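You operate a simulated robot arm through the tools that you are given. There is no shell and no other tool.

The job below is to be done with a simulated robot arm. You get a single attempt, and the scene is never put back.

TASK
Switch the steamer off, then empty its clear jug into the teal basin.
Fine: set the basin on the side table first; seat the jug again.
Where things are to end (x, y in the base frame): teal basin within 0.06 m of [0.91, 0.5].

Only the result counts: the job must be done as asked and must still hold three seconds after the hand-in. Knocking over, shifting, dropping, spilling or breaking anything else fails it.

THE ROBOT
A 6-joint arm with a three-finger gripper, fixed in place. Base frame: the origin is on the floor under the middle of its stand, x ahead of it, y to its left, z up. Units: m, degrees, N and s.
It reaches about 1.213 m from its shoulder. Its first joint turns from -166.0 to 166.0 degrees. Payload 4.89 kg.
Tool frame: the origin (TCP) lies between the finger pads and is the grasp point; the fingertips stand 0.03 m ahead of it; z points along the fingers, y is the line along which they close. The gripper opens to 0.164 m; its body begins 0.125 m behind the TCP.
Orientation is told as [roll, pitch, yaw] about the base's x, y, z axes, in that order, counted from this pose: with the fingers straight down and closing along the base's y, the tool's x points along the base's -x, its y along +y and its z along -z.

THE INTERFACE
- The arm moves only by the tool nudge_tool. Its argument "rows" is a list of rows, each a list of 7 numbers: the shift along the tool's x, y, z in units of 25 mm (1.0 is 25 mm), then the turn, a rotation vector about the tool's x, y, z in units of 8 degrees (1.0 is 8 degrees), then the finger opening in m, from 0 to 0.164. In form: [[tx, ty, tz, rx, ry, rz, claw], ...]. A call has 1 to 20 rows; each row shifts and turns the commanded pose from where the row before left it, along the tool's axes as they then stand. A call with a number of a shift or a turn outside -1 to 1 is refused whole. Rows are played at 5 a second. More than 0.05 m and 8.6 degrees between two rows, or a gripper value outside its range, and nothing of the call is played. A pose out of reach is approached as far as the arm can. The call stops where the force on the tool passes 40 N (or 10 N more than at its start, if that is more) or the arm is blocked; 0.2 s more then pass. The fingers move at their own pace (about 0.108 m/s each) and stop on an object; they squeeze with about 24 N. The grip force told is the motor's: it shows also when the fingers shut on nothing. Time passes only in rows, and 0.2 s behind the last, so rows that do not move let the fingers close. The reply holds the time, the measured pose of the TCP, the force on the tool along the base axes, the opening and the grip force, in the units named above and with some noise, with the torque about the TCP (base axes, N m) and any sound that the robot's microphone picked up.
- Cameras (640 x 400 px; columns grow to the right, rows downward): "scene" is fixed at [0.2213, -0.6501, 1.316]; the picture's right is [0.89, -0.45, 0.00], its down [-0.18, -0.35, -0.92] and it looks along [0.41, 0.82, -0.39] (base axes); focal length 333 px, centre (320, 200). "wrist" rides on the gripper at [0.076, -0.002, -0.152] in the tool frame; the picture's right is [0.02, 1.00, 0.00], its down [-0.88, 0.02, -0.47] and it looks along [-0.47, 0.01, 0.88] (tool axes); focal length 247 px, centre (320, 200). There is no depth. A picture from a camera that has moved, and an enlarged one, comes with that camera's place and axes in the base frame and with its lens. The place of the scene camera against the robot may be out by one fixed shift of up to 0.012 m in any direction.
- get_image(camera): a new picture of that camera. It takes no simulated time.
- raise_lower(by): moves the trunk up (or, below 0, down) by that many m; the arm rides with it, the base frame stays. It gives what a move gives, with no picture.
- enlarge(camera, box): a new picture of the part [left, top, right, bottom] of that camera's present view, enlarged. It takes no simulated time.
- finish_job(): hands the job in; it is judged then, once.

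Places have to be worked out from the pictures, the camera data and where the tool is seen. Open the gripper and draw the arm clear of the work before you hand the job in, unless the task says otherwise.

The tools are called after "Request:" as name(argument=value, ...) on one line, values as JSON. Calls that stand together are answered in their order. nudge_tool: Moves the arm, as the interface text tells. Its arguments: {"type":"object","properties":{"rows":{"type":"array","items":{"type":"array","items":{"type":"number"}}}},"required":["rows"]} The other tools are called the same way: raise_lower (by) moves the trunk up or down; get_image (camera) takes a picture; enlarge (camera, box) takes an enlarged picture of a part of a camera's view; finish_job () hands the job in.

At the start:

```text
t: 0.0
eef_pos: [0.5237, 0.112, 1.191]
orientation: [0.0, 0.0, 0.0]
force: [-0.9, -0.1, 0.8]
torque: [-0.01, -0.04, 0.0]
opening: 0.1641
gripper_force: 0.1
trunk travel left (down, up): [-0.125, 0.265]
```

scene: 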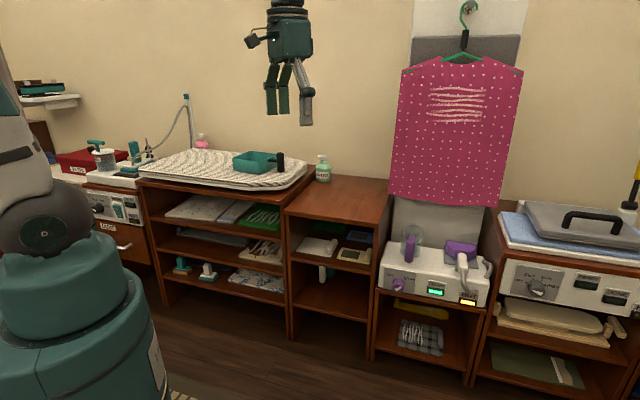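
wrist: 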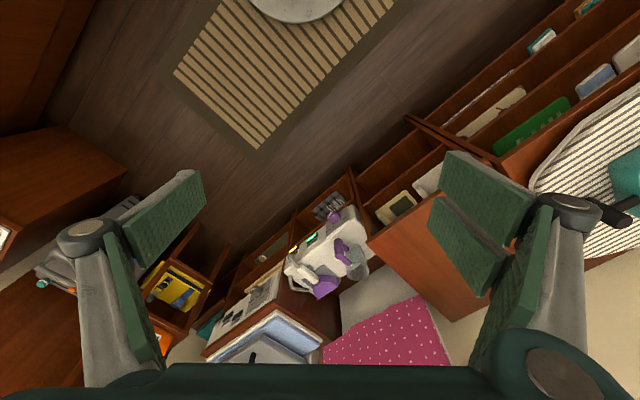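

I start by looking closer at the steamer, the basin and the side table from the scene camera.

Request:
enlarge(camera="scene", box=[360, 200, 520, 320])

Request:
enlarge(camera="scene", box=[130, 120, 410, 300])

Request:
enlarge(camera="wrist", box=[260, 180, 440, 320])

```text
3.33 times, centred on (440, 260) of scene
camera zoom: at [0.2213, -0.6501, 1.316], right [0.89, -0.45, 0.0], down [-0.18, -0.35, -0.92], along [0.41, 0.82, -0.39], focal length 1110 px, centre (-80, 0)
```

zoom: 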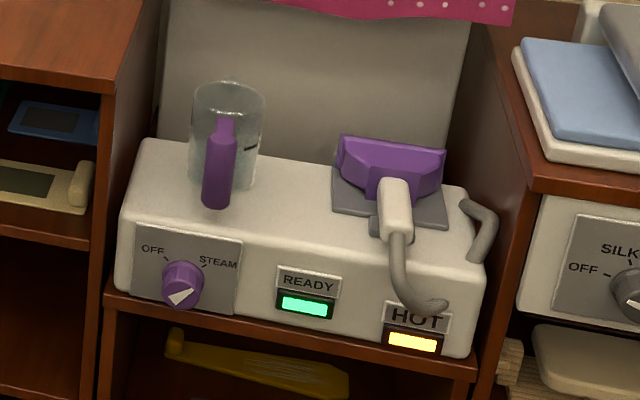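

```text
2.22 times, centred on (270, 210) of scene
camera zoom: at [0.2213, -0.6501, 1.316], right [0.89, -0.45, 0.0], down [-0.18, -0.35, -0.92], along [0.41, 0.82, -0.39], focal length 740 px, centre (431, 178)
```

zoom: 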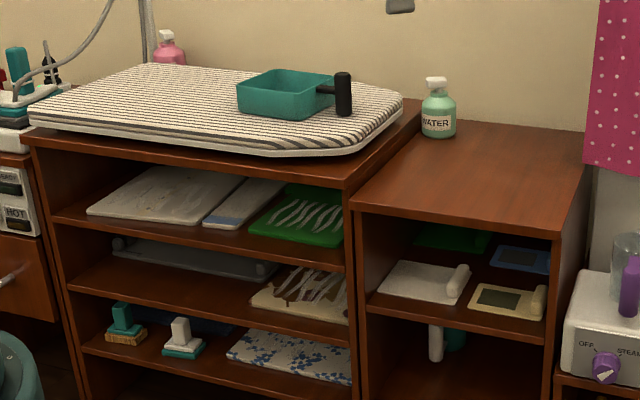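

```text
2.86 times, centred on (350, 250) of wrist
camera zoom: at [0.446, 0.1102, 1.343], right [-0.02, 1.0, 0.0], down [0.88, 0.02, 0.47], along [0.47, 0.01, -0.88], focal length 706 px, centre (234, 57)
```

zoom: 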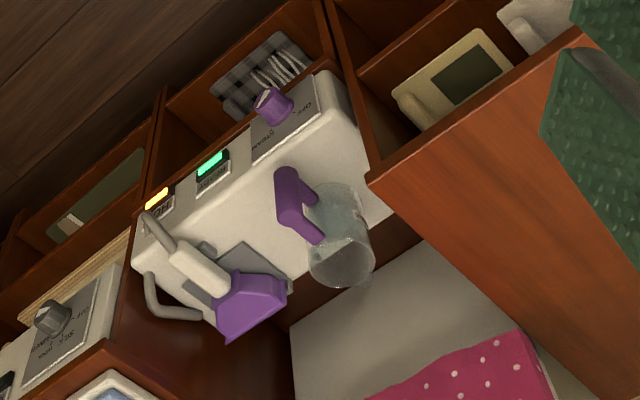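

The three labels and the basin handle need a closer look, so I enlarge the knob, jug and basin further.

Request:
enlarge(camera="scene", box=[384, 250, 432, 280])

Request:
enlarge(camera="scene", box=[220, 140, 300, 190])

Request:
enlarge(camera="scene", box=[388, 215, 436, 265])

Request:
enlarge(camera="wrist", box=[310, 200, 380, 250])

Request:
enlarge(camera="wrist", box=[540, 100, 640, 240])

Request:
enlarge(camera="scene", box=[0, 70, 140, 260])

```text
13.33 times, centred on (408, 265) of scene
camera zoom: at [0.2213, -0.6501, 1.316], right [0.89, -0.45, 0.0], down [-0.18, -0.35, -0.92], along [0.41, 0.82, -0.39], focal length 4439 px, centre (-853, -667)
```

zoom: 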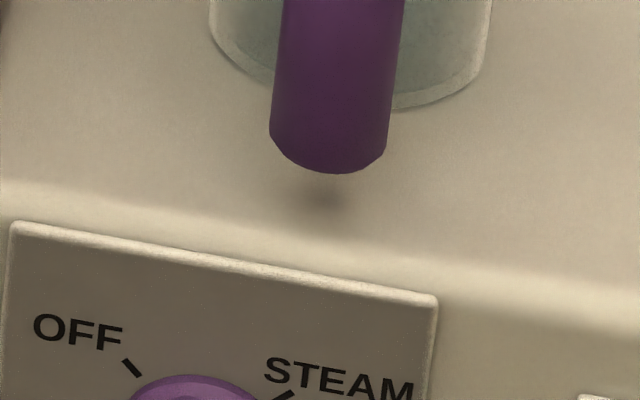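

```text
8.00 times, centred on (260, 165) of scene
camera zoom: at [0.2213, -0.6501, 1.316], right [0.89, -0.45, 0.0], down [-0.18, -0.35, -0.92], along [0.41, 0.82, -0.39], focal length 2663 px, centre (800, 480)
```

zoom: 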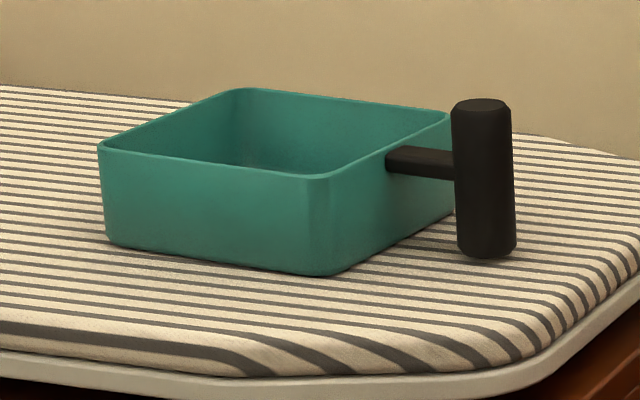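

```text
8.00 times, centred on (412, 240) of scene
camera zoom: at [0.2213, -0.6501, 1.316], right [0.89, -0.45, 0.0], down [-0.18, -0.35, -0.92], along [0.41, 0.82, -0.39], focal length 2663 px, centre (-416, -120)
```

zoom: 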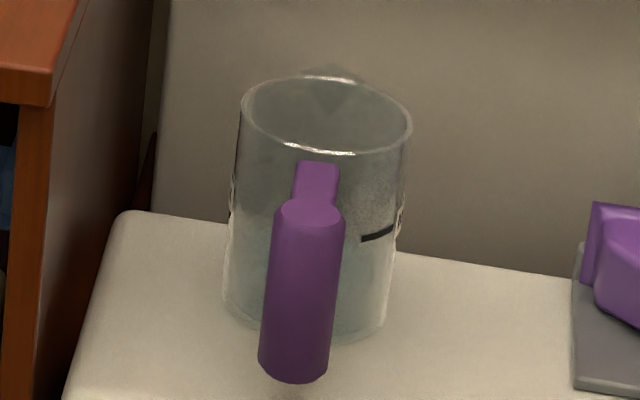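

```text
8.00 times, centred on (345, 225) of wrist
camera zoom: at [0.446, 0.1102, 1.343], right [-0.02, 1.0, 0.0], down [0.88, 0.02, 0.47], along [0.47, 0.01, -0.88], focal length 1976 px, centre (120, 0)
```

zoom: 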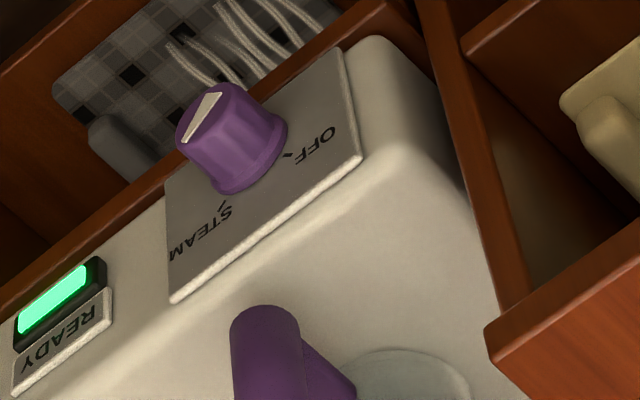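

```text
2.86 times, centred on (590, 170) of wrist
camera zoom: at [0.446, 0.1102, 1.343], right [-0.02, 1.0, 0.0], down [0.88, 0.02, 0.47], along [0.47, 0.01, -0.88], focal length 706 px, centre (-451, 286)
```

zoom: 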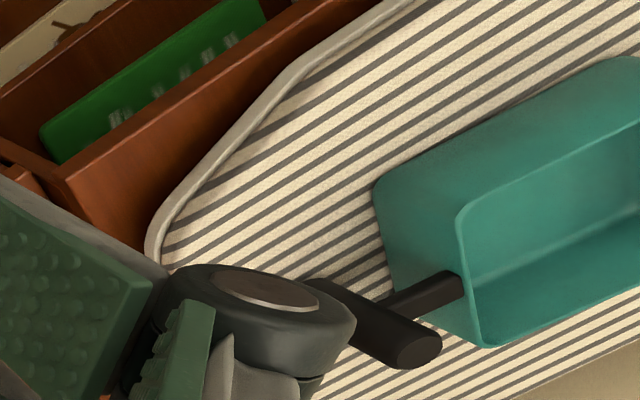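

```text
2.11 times, centred on (70, 165) of scene
camera zoom: at [0.2213, -0.6501, 1.316], right [0.89, -0.45, 0.0], down [-0.18, -0.35, -0.92], along [0.41, 0.82, -0.39], focal length 701 px, centre (846, 274)
```

zoom: 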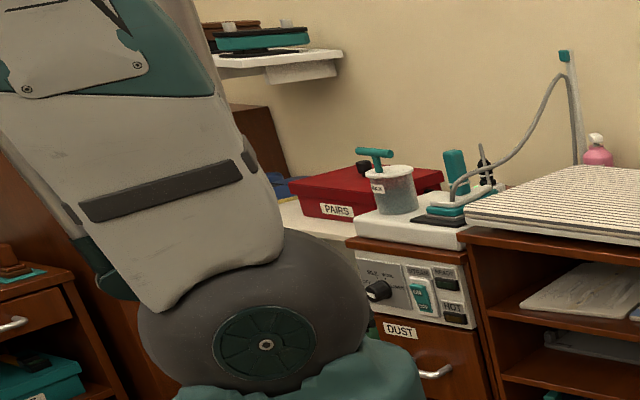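

Now the knob itself and the front face of the steamer.

Request:
enlarge(camera="scene", box=[384, 265, 424, 295])

Request:
enlarge(camera="wrist", box=[300, 205, 380, 280])

```text
13.33 times, centred on (404, 280) of scene
camera zoom: at [0.2213, -0.6501, 1.316], right [0.89, -0.45, 0.0], down [-0.18, -0.35, -0.92], along [0.41, 0.82, -0.39], focal length 4439 px, centre (-800, -867)
```

zoom: 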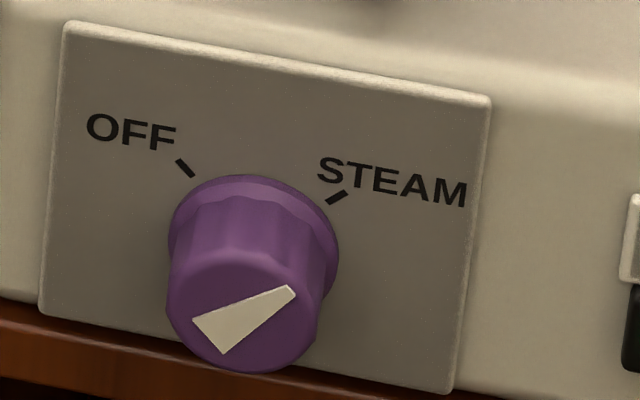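

```text
5.33 times, centred on (340, 242) of wrist
camera zoom: at [0.446, 0.1102, 1.343], right [-0.02, 1.0, 0.0], down [0.88, 0.02, 0.47], along [0.47, 0.01, -0.88], focal length 1317 px, centre (213, -27)
```

zoom: 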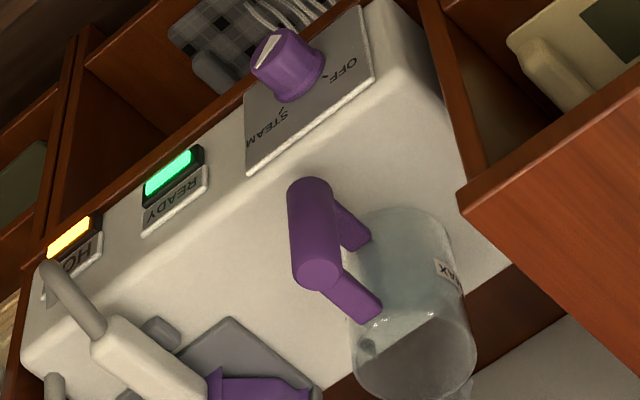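

The knob's pointer aims at STEAM, and OFF lies roughly 90° counter-clockwise from it. From the two views I put the knob near [0.98, 0.17, 0.48], the jug rim near [1.11, 0.26, 0.66] and the basin post top near [0.71, 0.73, 0.93]. All of these are low, so I lower the trunk first.

Request:
raise_lower(by=-0.12)

```text
t: 1.5
eef_pos: [0.523, 0.1108, 1.0724]
orientation: [0.0, 0.0, 0.1]
force: [-0.2, 0.0, 0.8]
torque: [0.04, -0.01, -0.01]
opening: 0.1643
gripper_force: 0.1
trunk travel left (down, up): [-0.005, 0.385]
```

The trunk is now down. I turn the tool in free air by +136° about its own axis, so the camera will be on top once the hand is levelled toward the shelves.

Request:
nudge_tool(rows=[[0, 0, 0, 0, 0, 1, 0.164], [0, 0, 0, 0, 0, 1, 0.164], [0, 0, 0, 0, 0, 1, 0.164], [0, 0, 0, 0, 0, 1, 0.164], [0, 0, 0, 0, 0, 1, 0.164], [0, 0, 0, 0, 0, 1, 0.164], [0, 0, 0, 0, 0, 1, 0.164], [0, 0, 0, 0, 0, 1, 0.164], [0, 0, 0, 0, 0, 1, 0.164], [0, 0, 0, 0, 0, 1, 0.164], [0, 0, 0, 0, 0, 1, 0.164], [0, 0, 0, 0, 0, 1, 0.164], [0, 0, 0, 0, 0, 1, 0.164], [0, 0, 0, 0, 0, 1, 0.164], [0, 0, 0, 0, 0, 1, 0.164], [0, 0, 0, 0, 0, 1, 0.164], [0, 0, 0, 0, 0, 1, 0.164]])

```text
t: 5.1
eef_pos: [0.5224, 0.1112, 1.0718]
orientation: [0.0, 0.0, -136.1]
force: [0.4, 0.5, 0.5]
torque: [0.01, -0.02, 0.04]
opening: 0.1643
gripper_force: 0.2
trunk travel left (down, up): [-0.005, 0.385]
```

The turn worked. Next I level the hand so the fingers point at azimuth 44°, toward the shelf fronts, while moving it down and to the right in free space.

Request:
nudge_tool(rows=[[0.19, 0.744, 0.9, 0, 1, 0, 0.164], [0.063, 0.744, 0.918, 0, 1, 0, 0.164], [-0.065, 0.744, 0.917, 0, 1, 0, 0.164], [-0.192, 0.744, 0.899, 0, 1, 0, 0.164], [-0.316, 0.744, 0.864, 0, 1, 0, 0.164], [-0.433, 0.744, 0.811, 0, 1, 0, 0.164], [-0.542, 0.744, 0.743, 0, 1, 0, 0.164], [-0.64, 0.744, 0.661, 0, 1, 0, 0.164], [-0.726, 0.744, 0.566, 0, 1, 0, 0.164], [-0.797, 0.744, 0.459, 0, 1, 0, 0.164], [-0.853, 0.744, 0.343, 0, 1, 0, 0.164], [0, 0, 0, 0, 0.25, 0, 0.164]])

Request:
get_image(camera="wrist")

Request:
get_image(camera="scene")

```text
t: 7.7
eef_pos: [0.7533, -0.0222, 0.9156]
orientation: [13.4, 90.0, -122.8]
force: [0.6, 0.2, 1.2]
torque: [-0.04, 0.1, -0.11]
opening: 0.164
gripper_force: 0.0
out of reach, approached as far as the arm can: row 10, 11, 12
trunk travel left (down, up): [-0.005, 0.385]
```

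```text
taken
camera wrist: at [0.6425, -0.1263, 0.9902], right [0.7, -0.72, 0.02], down [-0.33, -0.34, -0.88], along [0.64, 0.6, -0.47], focal length 247 px, centre (320, 200)
```

wrist: 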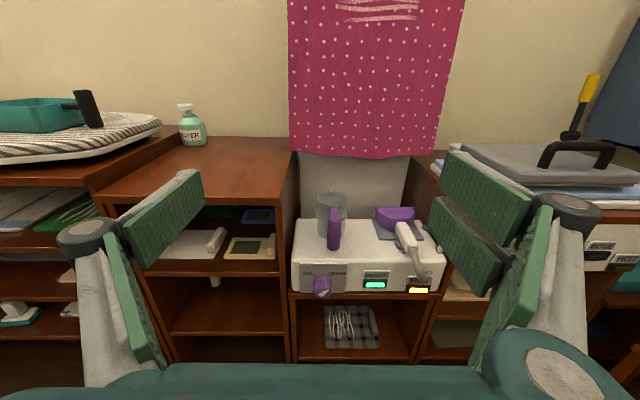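

```text
taken
```

scene: 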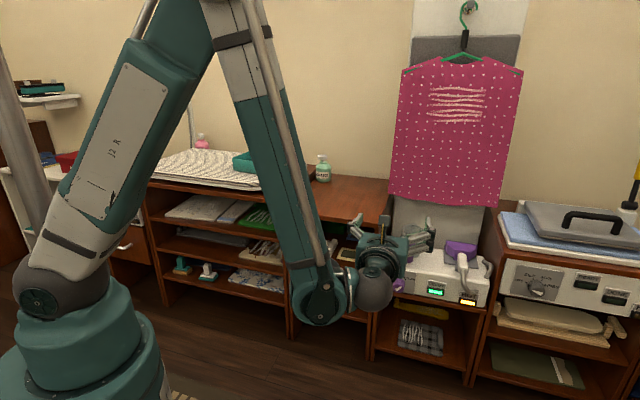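

The hand is level but stopped short of the commanded place, at [0.753, -0.022, 0.916]. I test whether moving outward gets it back into reachable space.

Request:
nudge_tool(rows=[[0, 0, 1, 0, 0, 0, 0.164], [0, 0, 1, 0, 0, 0, 0.164]])

```text
t: 8.3
eef_pos: [0.7891, 0.0128, 0.914]
orientation: [173.8, 90.1, 37.8]
force: [-0.2, 0.1, -0.4]
torque: [-0.03, 0.02, -0.01]
opening: 0.1643
gripper_force: 0.0
trunk travel left (down, up): [-0.005, 0.385]
```

That move worked normally. Now I test going down from here, 8 rows of 25 mm.

Request:
nudge_tool(rows=[[-1, 0, 0, 0, 0, 0, 0.164], [-1, 0, 0, 0, 0, 0, 0.164], [-1, 0, 0, 0, 0, 0, 0.164], [-1, 0, 0, 0, 0, 0, 0.164], [-1, 0, 0, 0, 0, 0, 0.164], [-1, 0, 0, 0, 0, 0, 0.164]])

```text
t: 9.7
eef_pos: [0.8509, -0.0107, 0.8423]
orientation: [10.3, 89.9, -125.7]
force: [-2.0, -0.1, 1.1]
torque: [-0.09, 0.09, -0.17]
opening: 0.164
gripper_force: 0.0
out of reach, approached as far as the arm can: row 1, 2, 3, 4, 5, 6
trunk travel left (down, up): [-0.005, 0.385]
```

The limit looks like wrist bend: a level hand cannot go lower this close in, so pitching it slightly downward should help. I take a fresh wrist view to measure things.

Request:
get_image(camera="wrist")

Request:
enlarge(camera="wrist", box=[260, 170, 400, 300])

```text
taken
camera wrist: at [0.7411, -0.115, 0.9176], right [0.7, -0.72, 0.02], down [-0.33, -0.34, -0.88], along [0.64, 0.6, -0.47], focal length 247 px, centre (320, 200)
```

wrist: 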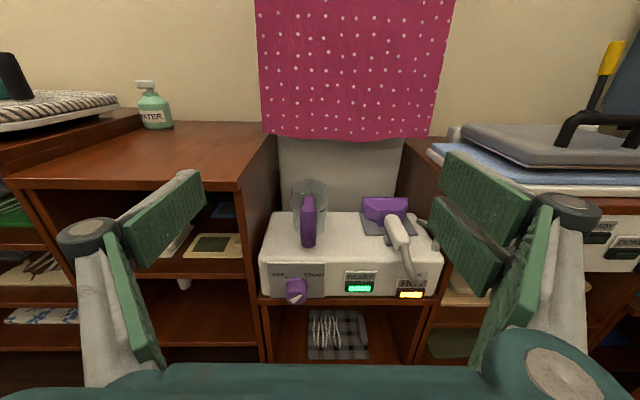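

```text
3.08 times, centred on (330, 235) of wrist
camera zoom: at [0.7411, -0.115, 0.9176], right [0.7, -0.72, 0.02], down [-0.33, -0.34, -0.88], along [0.64, 0.6, -0.47], focal length 760 px, centre (289, 92)
```

zoom: 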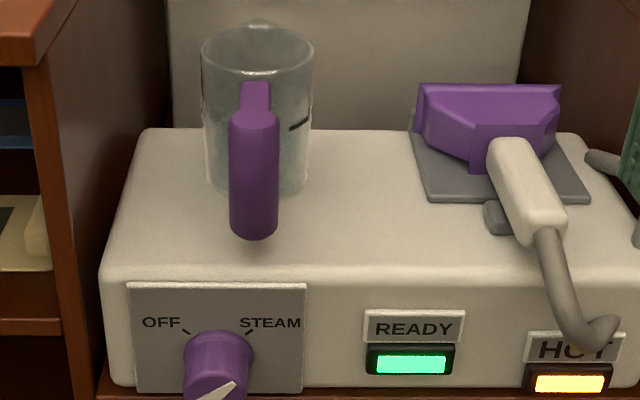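

I zoom further on the knob, the jug and handle, and also the basin at the edge of this view.

Request:
enlarge(camera="wrist", box=[264, 262, 328, 302])

Request:
enlarge(camera="wrist", box=[272, 165, 352, 255])

```text
10.00 times, centred on (296, 282) of wrist
camera zoom: at [0.7411, -0.115, 0.9176], right [0.7, -0.72, 0.02], down [-0.33, -0.34, -0.88], along [0.64, 0.6, -0.47], focal length 2470 px, centre (560, -620)
```

zoom: 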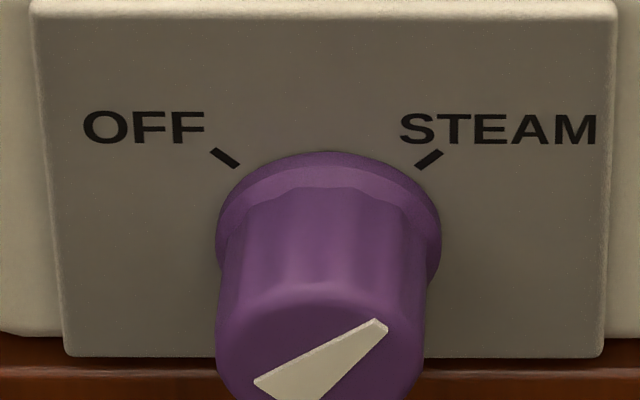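

```text
4.44 times, centred on (312, 210) of wrist
camera zoom: at [0.7411, -0.115, 0.9176], right [0.7, -0.72, 0.02], down [-0.33, -0.34, -0.88], along [0.64, 0.6, -0.47], focal length 1098 px, centre (356, 156)
```

zoom: 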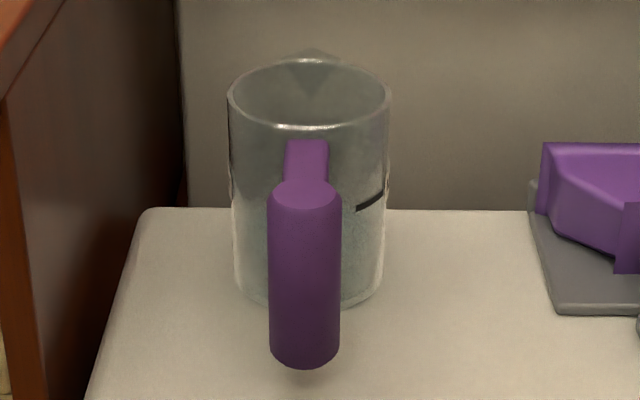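

I want to understand how the three fingers are laid out before gripping the knob, so I zoom on the fingers in both views.

Request:
enlarge(camera="wrist", box=[40, 130, 640, 400])

Request:
enlarge(camera="scene", box=[330, 200, 450, 320])

```text
1.07 times, centred on (340, 265) of wrist (not enlarged: the box is as wide or as high as the picture)
camera zoom: at [0.7411, -0.115, 0.9176], right [0.7, -0.72, 0.02], down [-0.33, -0.34, -0.88], along [0.64, 0.6, -0.47], focal length 263 px, centre (299, 131)
```

zoom: 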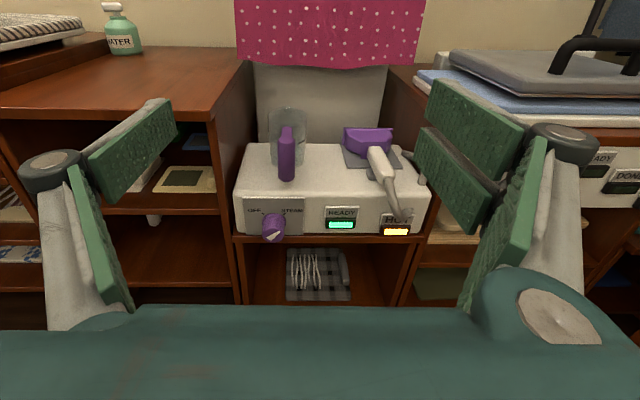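

```text
3.33 times, centred on (390, 260) of scene
camera zoom: at [0.2213, -0.6501, 1.316], right [0.89, -0.45, 0.0], down [-0.18, -0.35, -0.92], along [0.41, 0.82, -0.39], focal length 1110 px, centre (87, 0)
```

zoom: 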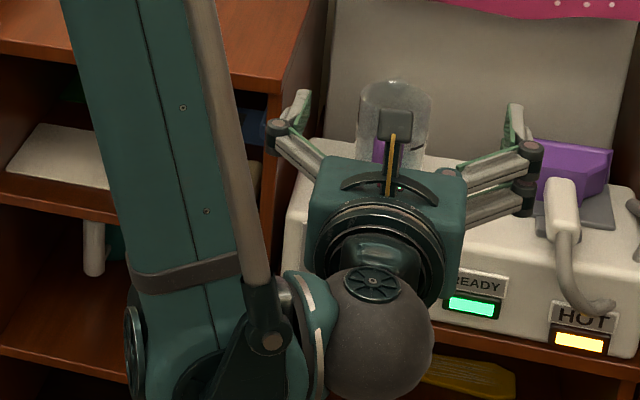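

The gripper has two fingers on the right (+y) side and one opposite. I put the panel normal at azimuth 45° and the knob face near [0.974, 0.168, 0.488], protruding about 35 mm. I pitch the hand 22° down, then move to a standoff about 0.12 m in front of the knob, stopping partway to check.

Request:
nudge_tool(rows=[[0, 0, 0, 0.125, -1, 0, 0.164], [0, 0, 0, 0, -1, 0, 0.164], [0, 0, 0, 0, -0.75, 0, 0.164], [-0.838, -0.113, 0.626, 0, 0, 0, 0.12], [-0.838, -0.113, 0.626, 0, 0, 0, 0.12], [-0.838, -0.113, 0.626, 0, 0, 0, 0.12], [-0.838, -0.113, 0.626, 0, 0, 0, 0.12], [-0.838, -0.113, 0.626, 0, 0, 0, 0.12], [-0.838, -0.113, 0.626, 0, 0, 0, 0.12], [-0.838, -0.113, 0.626, 0, 0, 0, 0.12], [-0.838, -0.113, 0.626, 0, 0, 0, 0.12]])

Request:
get_image(camera="wrist")

```text
t: 12.1
eef_pos: [0.9082, 0.0358, 0.6664]
orientation: [-0.2, 67.9, -135.2]
force: [-1.7, 0.4, 0.6]
torque: [-0.11, 0.0, -0.06]
opening: 0.12
gripper_force: 0.1
out of reach, approached as far as the arm can: row 9, 10, 11
trunk travel left (down, up): [-0.005, 0.385]
```

```text
taken
camera wrist: at [0.827, -0.0424, 0.7932], right [0.71, -0.7, 0.02], down [-0.53, -0.56, -0.64], along [0.46, 0.45, -0.77], focal length 247 px, centre (320, 200)
```

wrist: 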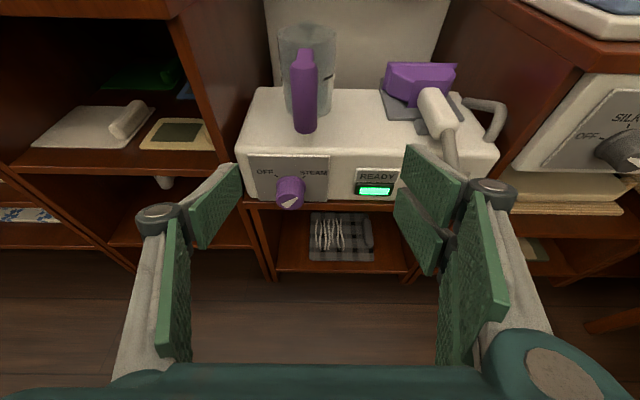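

The limit looks like the forearm steepness, so the wrist has to sit further out. I will come at the knob with the hand tilted out to its right, rolling −75° first and then swinging the hand about 44° at the present height.

Request:
nudge_tool(rows=[[0, 0, 0, 0, 0, -1, 0.12], [0, 0, 0, 0, 0, -1, 0.12], [0, 0, 0, 0, 0, -1, 0.12], [0, 0, 0, 0, 0, -1, 0.12], [0, 0, 0, 0, 0, -1, 0.12], [0, 0, 0, 0, 0, -1, 0.12], [0, 0, 0, 0, 0, -1, 0.12], [0, 0, 0, 0, 0, -1, 0.12], [0, 0, 0, 0, 0, -1, 0.12], [0, 0, 0, 0, 0, -0.375, 0.12], [0, 0, 0, -0.472, 0.871, -0.14, 0.12], [0, 0, 0, -0.472, 0.871, -0.14, 0.12], [0, 0, 0, -0.472, 0.871, -0.14, 0.12], [0, 0, 0, -0.472, 0.871, -0.14, 0.12], [0, 0, 0, -0.472, 0.871, -0.14, 0.12], [0, 0, 0, -0.236, 0.435, -0.07, 0.12]])

Request:
get_image(camera="wrist")

Request:
get_image(camera="scene")

```text
t: 15.5
eef_pos: [0.9078, 0.036, 0.668]
orientation: [98.6, 12.5, -11.0]
force: [-1.1, -0.1, 1.3]
torque: [-0.18, 0.04, -0.08]
opening: 0.1201
gripper_force: 0.0
trunk travel left (down, up): [-0.005, 0.385]
```

```text
taken
camera wrist: at [0.8007, -0.0961, 0.6593], right [0.16, -0.18, 0.97], down [0.74, -0.62, -0.24], along [0.65, 0.76, 0.03], focal length 247 px, centre (320, 200)
```

wrist: 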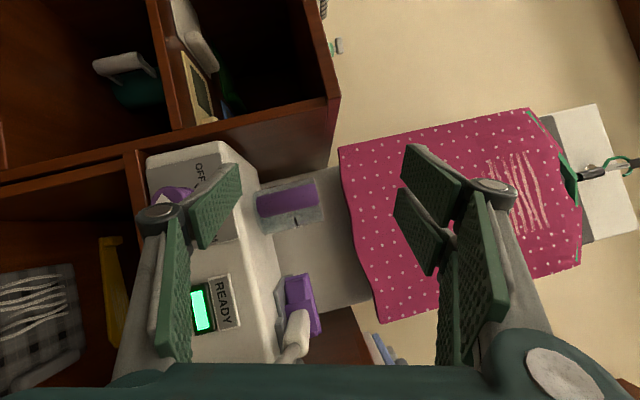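

```text
taken
```

scene: 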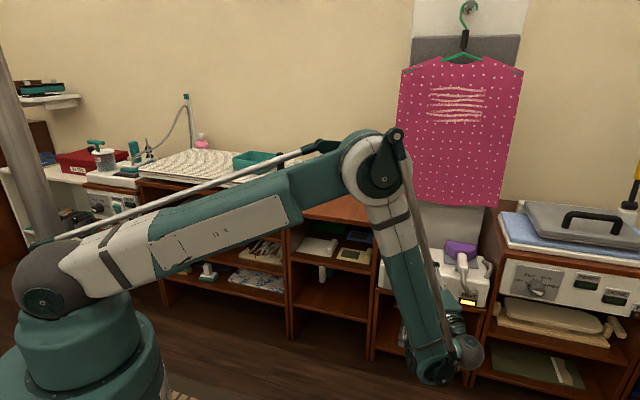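

The tilted pose is reachable, and the camera now looks almost straight along the knob axis. I move down to the standoff about 0.10 m short of the knob.

Request:
nudge_tool(rows=[[-0.321, -0.826, 0.037, 0, 0, 0, 0.12], [-0.321, -0.826, 0.037, 0, 0, 0, 0.12], [-0.321, -0.826, 0.037, 0, 0, 0, 0.12], [-0.321, -0.826, 0.037, 0, 0, 0, 0.12], [-0.321, -0.826, 0.037, 0, 0, 0, 0.12], [-0.321, -0.826, 0.037, 0, 0, 0, 0.12], [-0.321, -0.826, 0.037, 0, 0, 0, 0.12], [-0.321, -0.826, 0.037, 0, 0, 0, 0.12], [-0.321, -0.826, 0.037, 0, 0, 0, 0.12]])

Request:
get_image(camera="wrist")

Request:
get_image(camera="scene")

```text
t: 17.5
eef_pos: [0.924, 0.0708, 0.5431]
orientation: [98.1, 12.5, -11.3]
force: [0.3, -0.5, -1.1]
torque: [0.0, 0.0, -0.01]
opening: 0.1201
gripper_force: 0.1
out of reach, approached as far as the arm can: row 6, 7, 8, 9
trunk travel left (down, up): [-0.005, 0.385]
```

```text
taken
camera wrist: at [0.8159, -0.0615, 0.536], right [0.16, -0.18, 0.97], down [0.74, -0.63, -0.24], along [0.65, 0.76, 0.03], focal length 247 px, centre (320, 200)
```

wrist: 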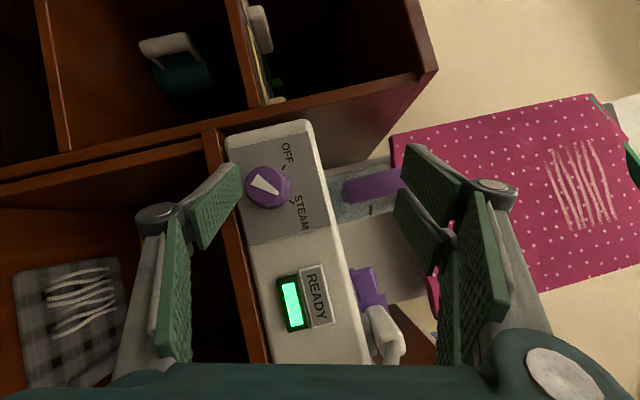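

```text
taken
```

scene: 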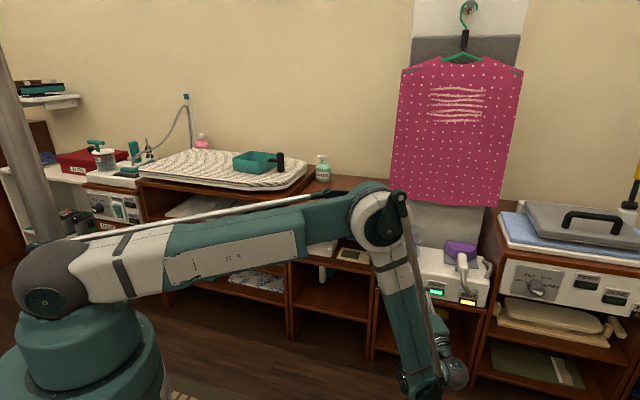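

Readings fit two arm limits: the forearm can't get steeper than about −65°, and the upper arm can't drop below about +8°. So I re-aim with the hand up-right of the knob axis, tilted about 40°, and will turn the knob in two shorter bites.

Request:
nudge_tool(rows=[[0, 0, 0, 0.5885, 0.1461, -0.7953, 0.1], [0, 0, 0, 0.5885, 0.1461, -0.7953, 0.1], [0, 0, 0, 0.5885, 0.1461, -0.7953, 0.1], [0, 0, 0, 0.5885, 0.1461, -0.7953, 0.1], [0, 0, 0, 0.5885, 0.1461, -0.7953, 0.1], [0, 0, 0, 0.406, 0.1008, -0.5488, 0.1], [-0.354, -0.62, 0.368, 0, 0, 0, 0.1], [-0.354, -0.62, 0.368, 0, 0, 0, 0.1]])

Request:
get_image(camera="wrist")

```text
t: 19.3
eef_pos: [0.9522, 0.0762, 0.5161]
orientation: [69.7, -22.5, -0.9]
force: [0.7, 0.3, 0.6]
torque: [-0.11, -0.01, -0.05]
opening: 0.1003
gripper_force: 0.1
trunk travel left (down, up): [-0.005, 0.385]
```

```text
taken
camera wrist: at [0.8592, -0.0656, 0.5332], right [-0.37, 0.35, 0.86], down [0.74, -0.45, 0.51], along [0.56, 0.82, -0.09], focal length 247 px, centre (320, 200)
```

wrist: 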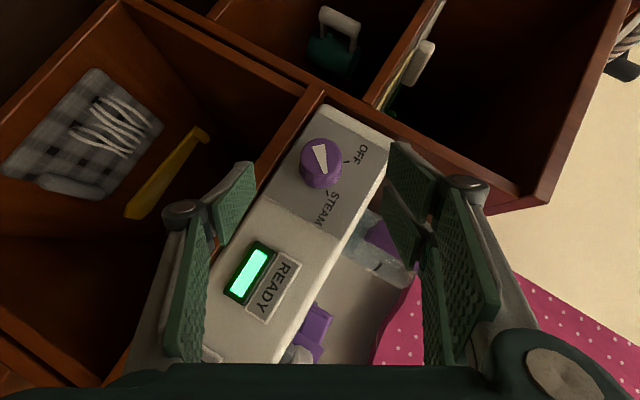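

The pose is reached and the knob is in clear view. I enlarge it to fix its position precisely before closing in.

Request:
enlarge(camera="wrist", box=[280, 110, 400, 230])

```text
3.33 times, centred on (340, 170) of wrist
camera zoom: at [0.8592, -0.0656, 0.5332], right [-0.37, 0.35, 0.86], down [0.74, -0.45, 0.51], along [0.56, 0.82, -0.09], focal length 823 px, centre (253, 300)
```

zoom: 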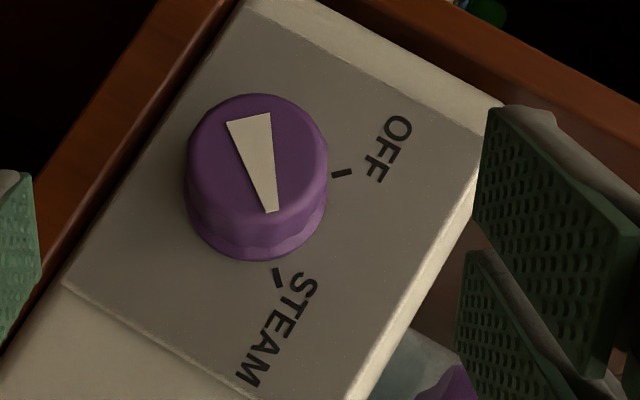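

The measurement puts the knob axis at height 0.487, its face at [0.972, 0.170, 0.487] and the panel about 32–35 mm behind. I advance 60 of the 87 mm along the tool and look again.

Request:
nudge_tool(rows=[[-0.05, 0.01, 0.8, 0, 0, 0, 0.09], [-0.05, 0.01, 0.8, 0, 0, 0, 0.09], [-0.05, 0.01, 0.8, 0, 0, 0, 0.09]])

Request:
get_image(camera="wrist")

Request:
enlarge(camera="scene", box=[370, 230, 470, 320])

```text
t: 20.1
eef_pos: [0.9646, 0.1326, 0.4973]
orientation: [69.7, -22.5, -1.0]
force: [-0.6, 0.4, 0.9]
torque: [-0.05, 0.0, -0.05]
opening: 0.09
gripper_force: 0.0
trunk travel left (down, up): [-0.005, 0.385]
```

```text
taken
camera wrist: at [0.8712, -0.009, 0.515], right [-0.37, 0.35, 0.86], down [0.74, -0.45, 0.51], along [0.56, 0.82, -0.09], focal length 247 px, centre (320, 200)
```

wrist: 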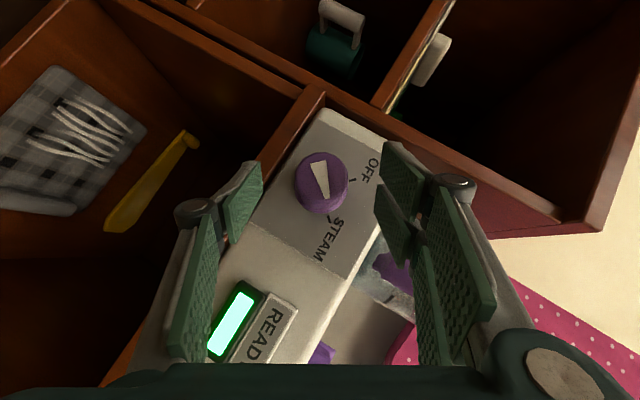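

```text
4.44 times, centred on (420, 275) of scene
camera zoom: at [0.2213, -0.6501, 1.316], right [0.89, -0.45, 0.0], down [-0.18, -0.35, -0.92], along [0.41, 0.82, -0.39], focal length 1480 px, centre (-124, -133)
```

zoom: 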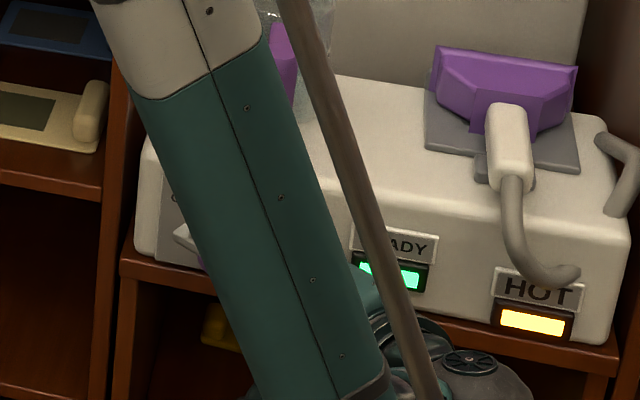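

The knob sits centred between the fingers. I advance the remaining ~26 mm so the tips straddle it without touching the panel.

Request:
nudge_tool(rows=[[-0.08, 0.02, 0.52, 0, 0, 0, 0.08], [-0.08, 0.02, 0.52, 0, 0, 0, 0.075], [0, 0, 0, 0, 0, 0, 0.07]])

Request:
get_image(camera="wrist")

Request:
enlarge(camera="wrist", box=[230, 110, 430, 270])

```text
t: 20.9
eef_pos: [0.9726, 0.1553, 0.4926]
orientation: [69.6, -22.5, -1.0]
force: [-25.5, -30.7, 7.9]
torque: [1.71, -0.84, 0.52]
opening: 0.0742
gripper_force: 5.5
trunk travel left (down, up): [-0.005, 0.385]
```

```text
taken
camera wrist: at [0.8791, 0.0139, 0.5098], right [-0.37, 0.35, 0.86], down [0.74, -0.45, 0.5], along [0.56, 0.82, -0.09], focal length 247 px, centre (320, 200)
```

wrist: 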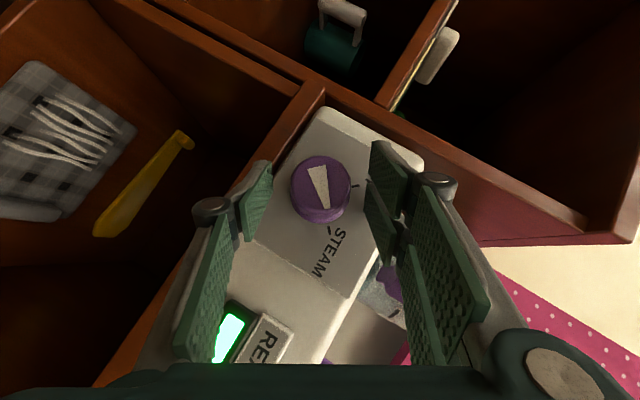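

```text
2.50 times, centred on (330, 190) of wrist
camera zoom: at [0.8791, 0.0139, 0.5098], right [-0.37, 0.35, 0.86], down [0.74, -0.45, 0.5], along [0.56, 0.82, -0.09], focal length 617 px, centre (295, 225)
```

zoom: 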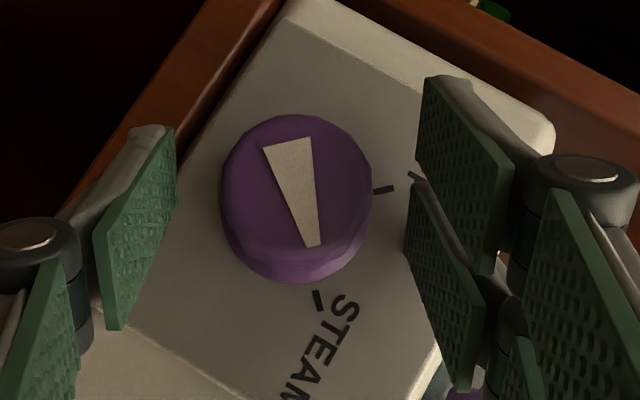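

The force reads about 40 N straight back from the panel, so a fingertip has touched it. I back off 10 mm along the panel normal at once.

Request:
nudge_tool(rows=[[0.13, 0, -0.153, 0, 0, 0, 0.074], [0.13, 0, -0.153, 0, 0, 0, 0.074]])

Request:
enlarge(camera="wrist", box=[230, 110, 430, 270])

Request:
enlarge(camera="scene", box=[370, 200, 520, 320])

```text
t: 21.5
eef_pos: [0.9656, 0.1508, 0.4922]
orientation: [69.8, -22.5, -0.7]
force: [-1.0, 0.0, 0.2]
torque: [-0.01, -0.03, -0.01]
opening: 0.074
gripper_force: 0.0
trunk travel left (down, up): [-0.005, 0.385]
```

```text
2.50 times, centred on (330, 190) of wrist
camera zoom: at [0.8725, 0.0091, 0.5093], right [-0.37, 0.35, 0.86], down [0.74, -0.45, 0.51], along [0.56, 0.82, -0.09], focal length 617 px, centre (295, 225)
```

zoom: 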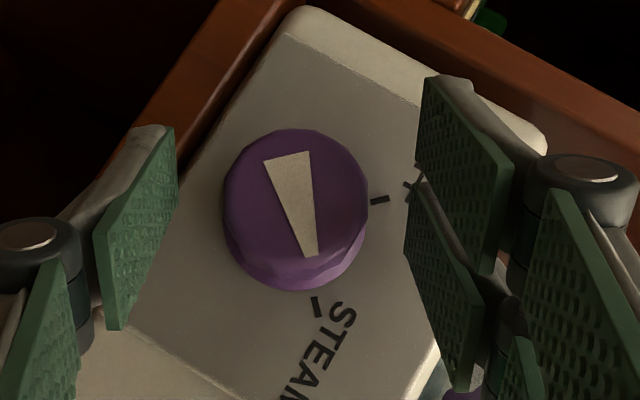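

```text
3.33 times, centred on (445, 260) of scene
camera zoom: at [0.2213, -0.6501, 1.316], right [0.89, -0.45, 0.0], down [-0.18, -0.35, -0.92], along [0.41, 0.82, -0.39], focal length 1110 px, centre (-97, 0)
```

zoom: 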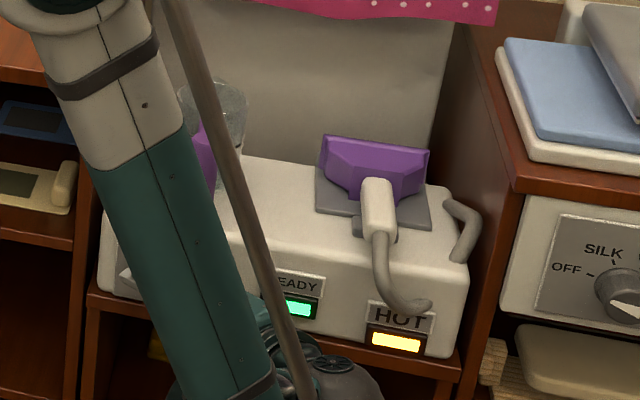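

The steamer did not move and the force is back to zero. I advance 3 mm, still about 4 mm short of contact, and close the fingers on the knob in small steps.

Request:
nudge_tool(rows=[[-0.077, 0, 0.092, 0, 0, 0, 0.065], [0, 0, 0, 0, 0, 0, 0.06], [0, 0, 0, 0, 0, 0, 0.055], [0, 0, 0, 0, 0, 0, 0.052]])

Request:
enlarge(camera="wrist", box=[230, 110, 430, 270])

```text
t: 22.5
eef_pos: [0.966, 0.1522, 0.492]
orientation: [69.6, -22.5, -0.9]
force: [-0.2, 0.6, 0.0]
torque: [-0.03, 0.03, 0.01]
opening: 0.0519
gripper_force: 0.1
trunk travel left (down, up): [-0.005, 0.385]
```

```text
2.50 times, centred on (330, 190) of wrist
camera zoom: at [0.8742, 0.0106, 0.5097], right [-0.37, 0.35, 0.86], down [0.74, -0.45, 0.51], along [0.56, 0.82, -0.09], focal length 617 px, centre (295, 225)
```

zoom: 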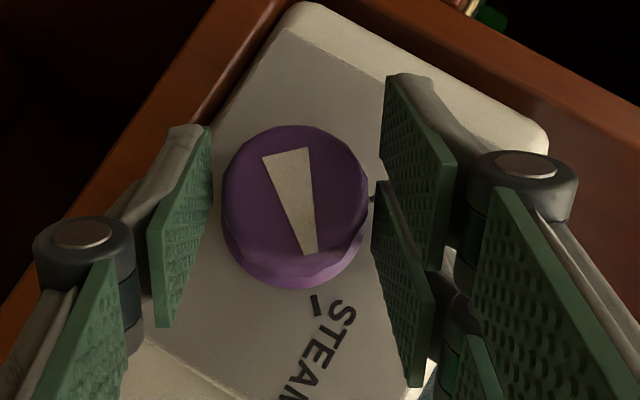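

There is no contact yet at 52 mm and the knob is well centred. I continue closing and watch the force.

Request:
nudge_tool(rows=[[0, 0, 0, 0, 0, 0, 0.049], [0, 0, 0, 0, 0, 0, 0.046], [0, 0, 0, 0, 0, 0, 0.043]])

```text
t: 23.3
eef_pos: [0.9668, 0.1519, 0.492]
orientation: [69.8, -22.5, -0.9]
force: [-0.6, 0.6, 1.3]
torque: [0.12, -0.11, 0.11]
opening: 0.0467
gripper_force: 45.1
trunk travel left (down, up): [-0.005, 0.385]
```

Contact at 47 mm with a balanced grip. I now turn the hand rigidly about the knob axis, counter-clockwise, with a first bite of 24°.

Request:
nudge_tool(rows=[[0, 0, 0, 0, 0, 0, 0.03], [0, 0.04, 0, 0.643, 0, -0.766, 0.03], [0, 0.04, 0, 0.643, 0, -0.766, 0.03], [0, 0.04, 0, 0.643, 0, -0.766, 0.03]])

Request:
enlarge(camera="wrist", box=[230, 110, 430, 270])

```text
t: 24.3
eef_pos: [0.9659, 0.1538, 0.4947]
orientation: [48.5, -38.5, 10.0]
force: [-11.8, 2.8, 1.2]
torque: [0.29, -0.17, 0.07]
opening: 0.0466
gripper_force: 44.9
trunk travel left (down, up): [-0.005, 0.385]
```

```text
2.50 times, centred on (330, 190) of wrist
camera zoom: at [0.8654, 0.0193, 0.5247], right [-0.59, 0.57, 0.57], down [0.54, -0.25, 0.8], along [0.6, 0.78, -0.16], focal length 617 px, centre (295, 225)
```

zoom: 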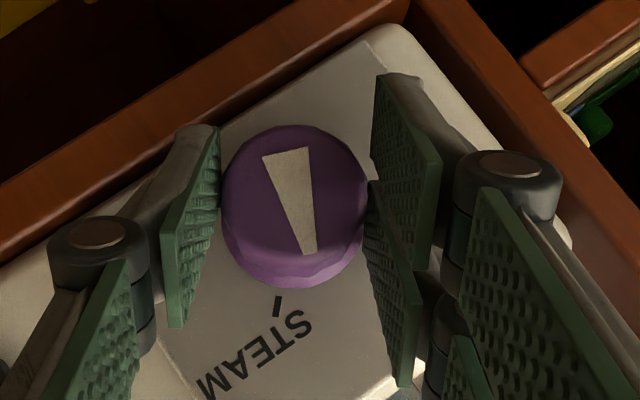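

The knob turned with the grip: the pointer stayed fixed in the hand view while STEAM rotated away. A side force of about 10 N shows slight misalignment, so I shift about 1 mm left while turning another 24°.

Request:
nudge_tool(rows=[[0.015, 0.055, 0, 0.643, 0, -0.766, 0.03], [0.015, 0.055, 0, 0.643, 0, -0.766, 0.03], [0.005, 0.055, 0, 0.643, 0, -0.766, 0.03]])

Request:
enlarge(camera="wrist", box=[230, 110, 430, 270])

```text
t: 25.1
eef_pos: [0.964, 0.1544, 0.4967]
orientation: [18.2, -48.6, 31.1]
force: [3.0, -4.8, 2.9]
torque: [0.16, -0.18, 0.18]
opening: 0.0465
gripper_force: 44.8
trunk travel left (down, up): [-0.005, 0.385]
```

```text
2.50 times, centred on (330, 190) of wrist
camera zoom: at [0.8528, 0.0316, 0.5332], right [-0.7, 0.68, 0.19], down [0.27, 0.01, 0.96], along [0.66, 0.73, -0.2], focal length 617 px, centre (295, 225)
```

zoom: 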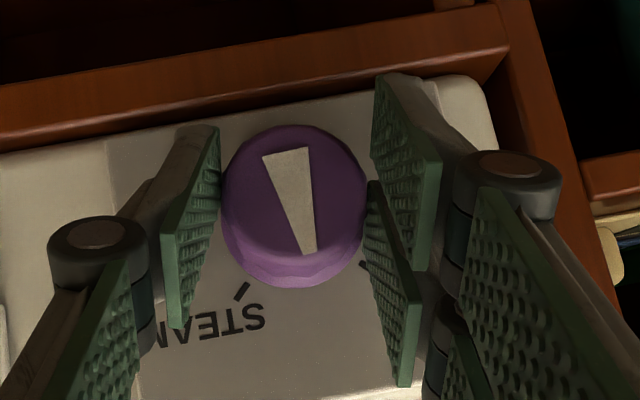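

48° turned so far, with small forces. I try two more rows in this grip.

Request:
nudge_tool(rows=[[0, 0.04, 0, 0.643, 0, -0.766, 0.03], [0, 0.04, 0, 0.643, 0, -0.766, 0.03]])

Request:
enlarge(camera="wrist", box=[230, 110, 430, 270])

```text
t: 25.7
eef_pos: [0.9619, 0.1565, 0.4972]
orientation: [-6.3, -49.9, 49.8]
force: [6.0, -11.1, 3.4]
torque: [0.47, -0.65, -0.17]
opening: 0.0461
gripper_force: 44.7
trunk travel left (down, up): [-0.005, 0.385]
```

```text
2.50 times, centred on (330, 190) of wrist
camera zoom: at [0.8436, 0.0408, 0.5347], right [-0.71, 0.69, -0.09], down [0.08, 0.21, 0.98], along [0.7, 0.69, -0.2], focal length 617 px, centre (295, 225)
```

zoom: 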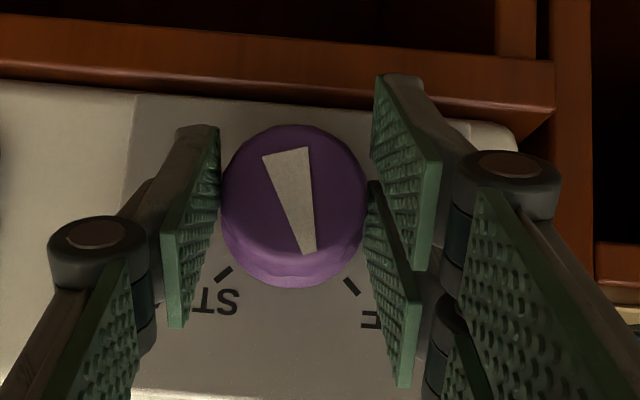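

64° turned with no reach trouble; about 26° remain. The side force is now to the right, so I ease that while turning on in two rows.

Request:
nudge_tool(rows=[[0, 0.015, 0, 0.643, 0, -0.766, 0.03], [0, 0.02, 0, 0.643, 0, -0.766, 0.03]])

Request:
enlarge(camera="wrist", box=[230, 110, 430, 270])

```text
t: 26.1
eef_pos: [0.9613, 0.157, 0.4967]
orientation: [-12.0, -48.8, 54.5]
force: [0.6, 0.9, 0.8]
torque: [0.22, -0.24, 0.5]
opening: 0.0462
gripper_force: 44.7
out of reach, approached as far as the arm can: row 1
trunk travel left (down, up): [-0.005, 0.385]
stopped in row 1: the force on the tool passed its limit at 54 N (the readings are from after the stop); the commanded pose is now the measured one
```

```text
2.50 times, centred on (330, 190) of wrist
camera zoom: at [0.8428, 0.043, 0.5364], right [-0.71, 0.68, -0.15], down [0.04, 0.26, 0.97], along [0.7, 0.68, -0.21], focal length 617 px, centre (295, 225)
```

zoom: 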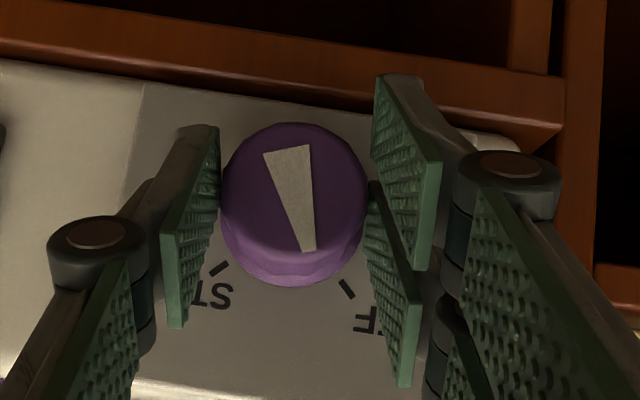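

The arm reached its limit after roughly 68°, about 22–26° short of OFF. I release the knob without moving, confirm there is no disturbance, then swing the open hand back around the same axis to take a second bite.

Request:
nudge_tool(rows=[[0, 0, 0, 0, 0, 0, 0.055], [0, 0, 0, 0, 0, 0, 0.075], [0, 0, 0, 0, 0, 0, 0.08]])

Request:
enlarge(camera="wrist", box=[230, 110, 430, 270])

Request:
enlarge(camera="scene", box=[370, 200, 520, 320])

```text
t: 26.9
eef_pos: [0.9618, 0.1574, 0.4974]
orientation: [-12.2, -48.9, 54.5]
force: [0.4, -0.1, 1.3]
torque: [0.02, -0.03, 0.0]
opening: 0.0799
gripper_force: 0.1
trunk travel left (down, up): [-0.005, 0.385]
```

```text
2.50 times, centred on (330, 190) of wrist
camera zoom: at [0.843, 0.0427, 0.5364], right [-0.71, 0.68, -0.15], down [0.04, 0.26, 0.97], along [0.7, 0.68, -0.21], focal length 617 px, centre (295, 225)
```

zoom: 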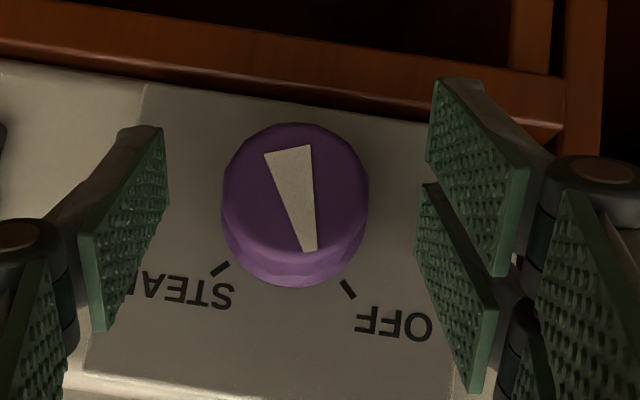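

```text
3.33 times, centred on (445, 260) of scene
camera zoom: at [0.2213, -0.6501, 1.316], right [0.89, -0.45, 0.0], down [-0.18, -0.35, -0.92], along [0.41, 0.82, -0.39], focal length 1110 px, centre (-97, 0)
```

zoom: 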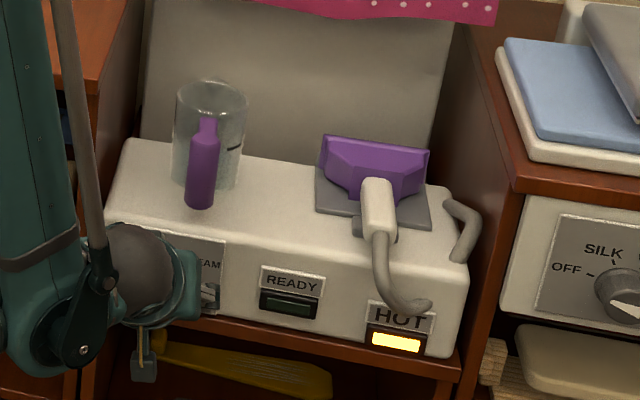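

The READY lamp has gone dark, the knob stays where I left it and the steamer hasn't moved. The pointer is still short of the OFF tick, so I swing the open fingers back 48° around the axis for the second bite.

Request:
nudge_tool(rows=[[0, -0.04, 0, -0.643, 0, 0.766, 0.08], [0, -0.04, 0, -0.643, 0, 0.766, 0.08], [0, -0.04, 0, -0.643, 0, 0.766, 0.08], [0, -0.04, 0, -0.643, 0, 0.766, 0.08], [0, -0.04, 0, -0.643, 0, 0.766, 0.08]])

Request:
enlarge(camera="wrist", box=[230, 110, 430, 270])

```text
t: 28.1
eef_pos: [0.9663, 0.1539, 0.4974]
orientation: [44.1, -40.1, 13.1]
force: [-0.7, 0.2, 1.1]
torque: [-0.11, 0.03, -0.11]
opening: 0.0801
gripper_force: 0.1
trunk travel left (down, up): [-0.005, 0.385]
```

```text
2.50 times, centred on (330, 190) of wrist
camera zoom: at [0.8645, 0.0209, 0.5294], right [-0.61, 0.59, 0.52], down [0.51, -0.21, 0.84], along [0.6, 0.78, -0.17], focal length 617 px, centre (295, 225)
```

zoom: 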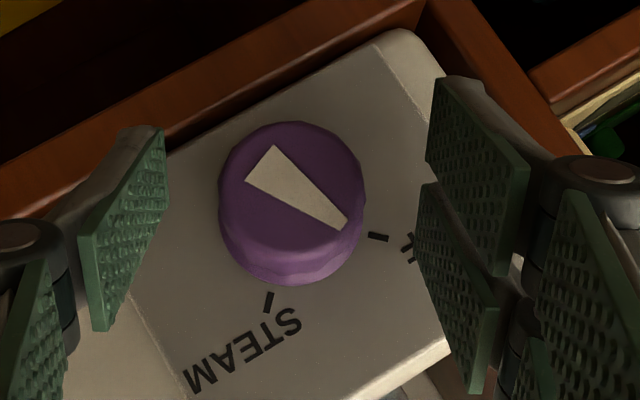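

The pointer is clearly a bit short of the OFF tick. The knob is about 1 mm off-centre, so I correct that and close again in steps.

Request:
nudge_tool(rows=[[0, -0.04, 0, 0, 0, 0, 0.06], [0, 0, 0, 0, 0, 0, 0.05], [0, 0, 0, 0, 0, 0, 0.046], [0, 0, 0, 0, 0, 0, 0.043]])

Request:
enlarge(camera="wrist", box=[230, 110, 430, 270])

```text
t: 29.1
eef_pos: [0.9665, 0.1538, 0.4966]
orientation: [44.1, -40.1, 13.2]
force: [-8.3, 4.1, 6.3]
torque: [0.26, -0.16, 0.52]
opening: 0.0461
gripper_force: 45.2
trunk travel left (down, up): [-0.005, 0.385]
```

```text
2.50 times, centred on (330, 190) of wrist
camera zoom: at [0.8651, 0.0206, 0.5286], right [-0.62, 0.59, 0.52], down [0.51, -0.21, 0.84], along [0.6, 0.78, -0.17], focal length 617 px, centre (295, 225)
```

zoom: 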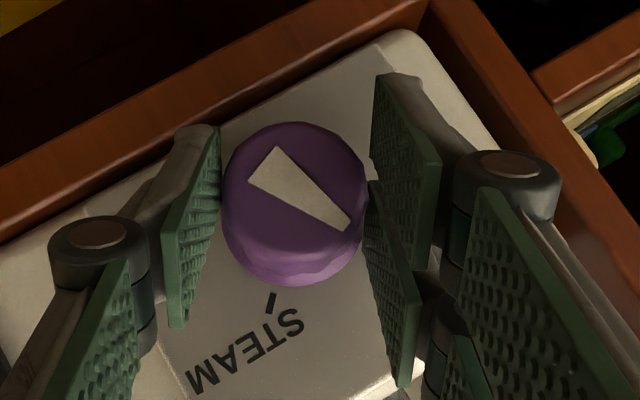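

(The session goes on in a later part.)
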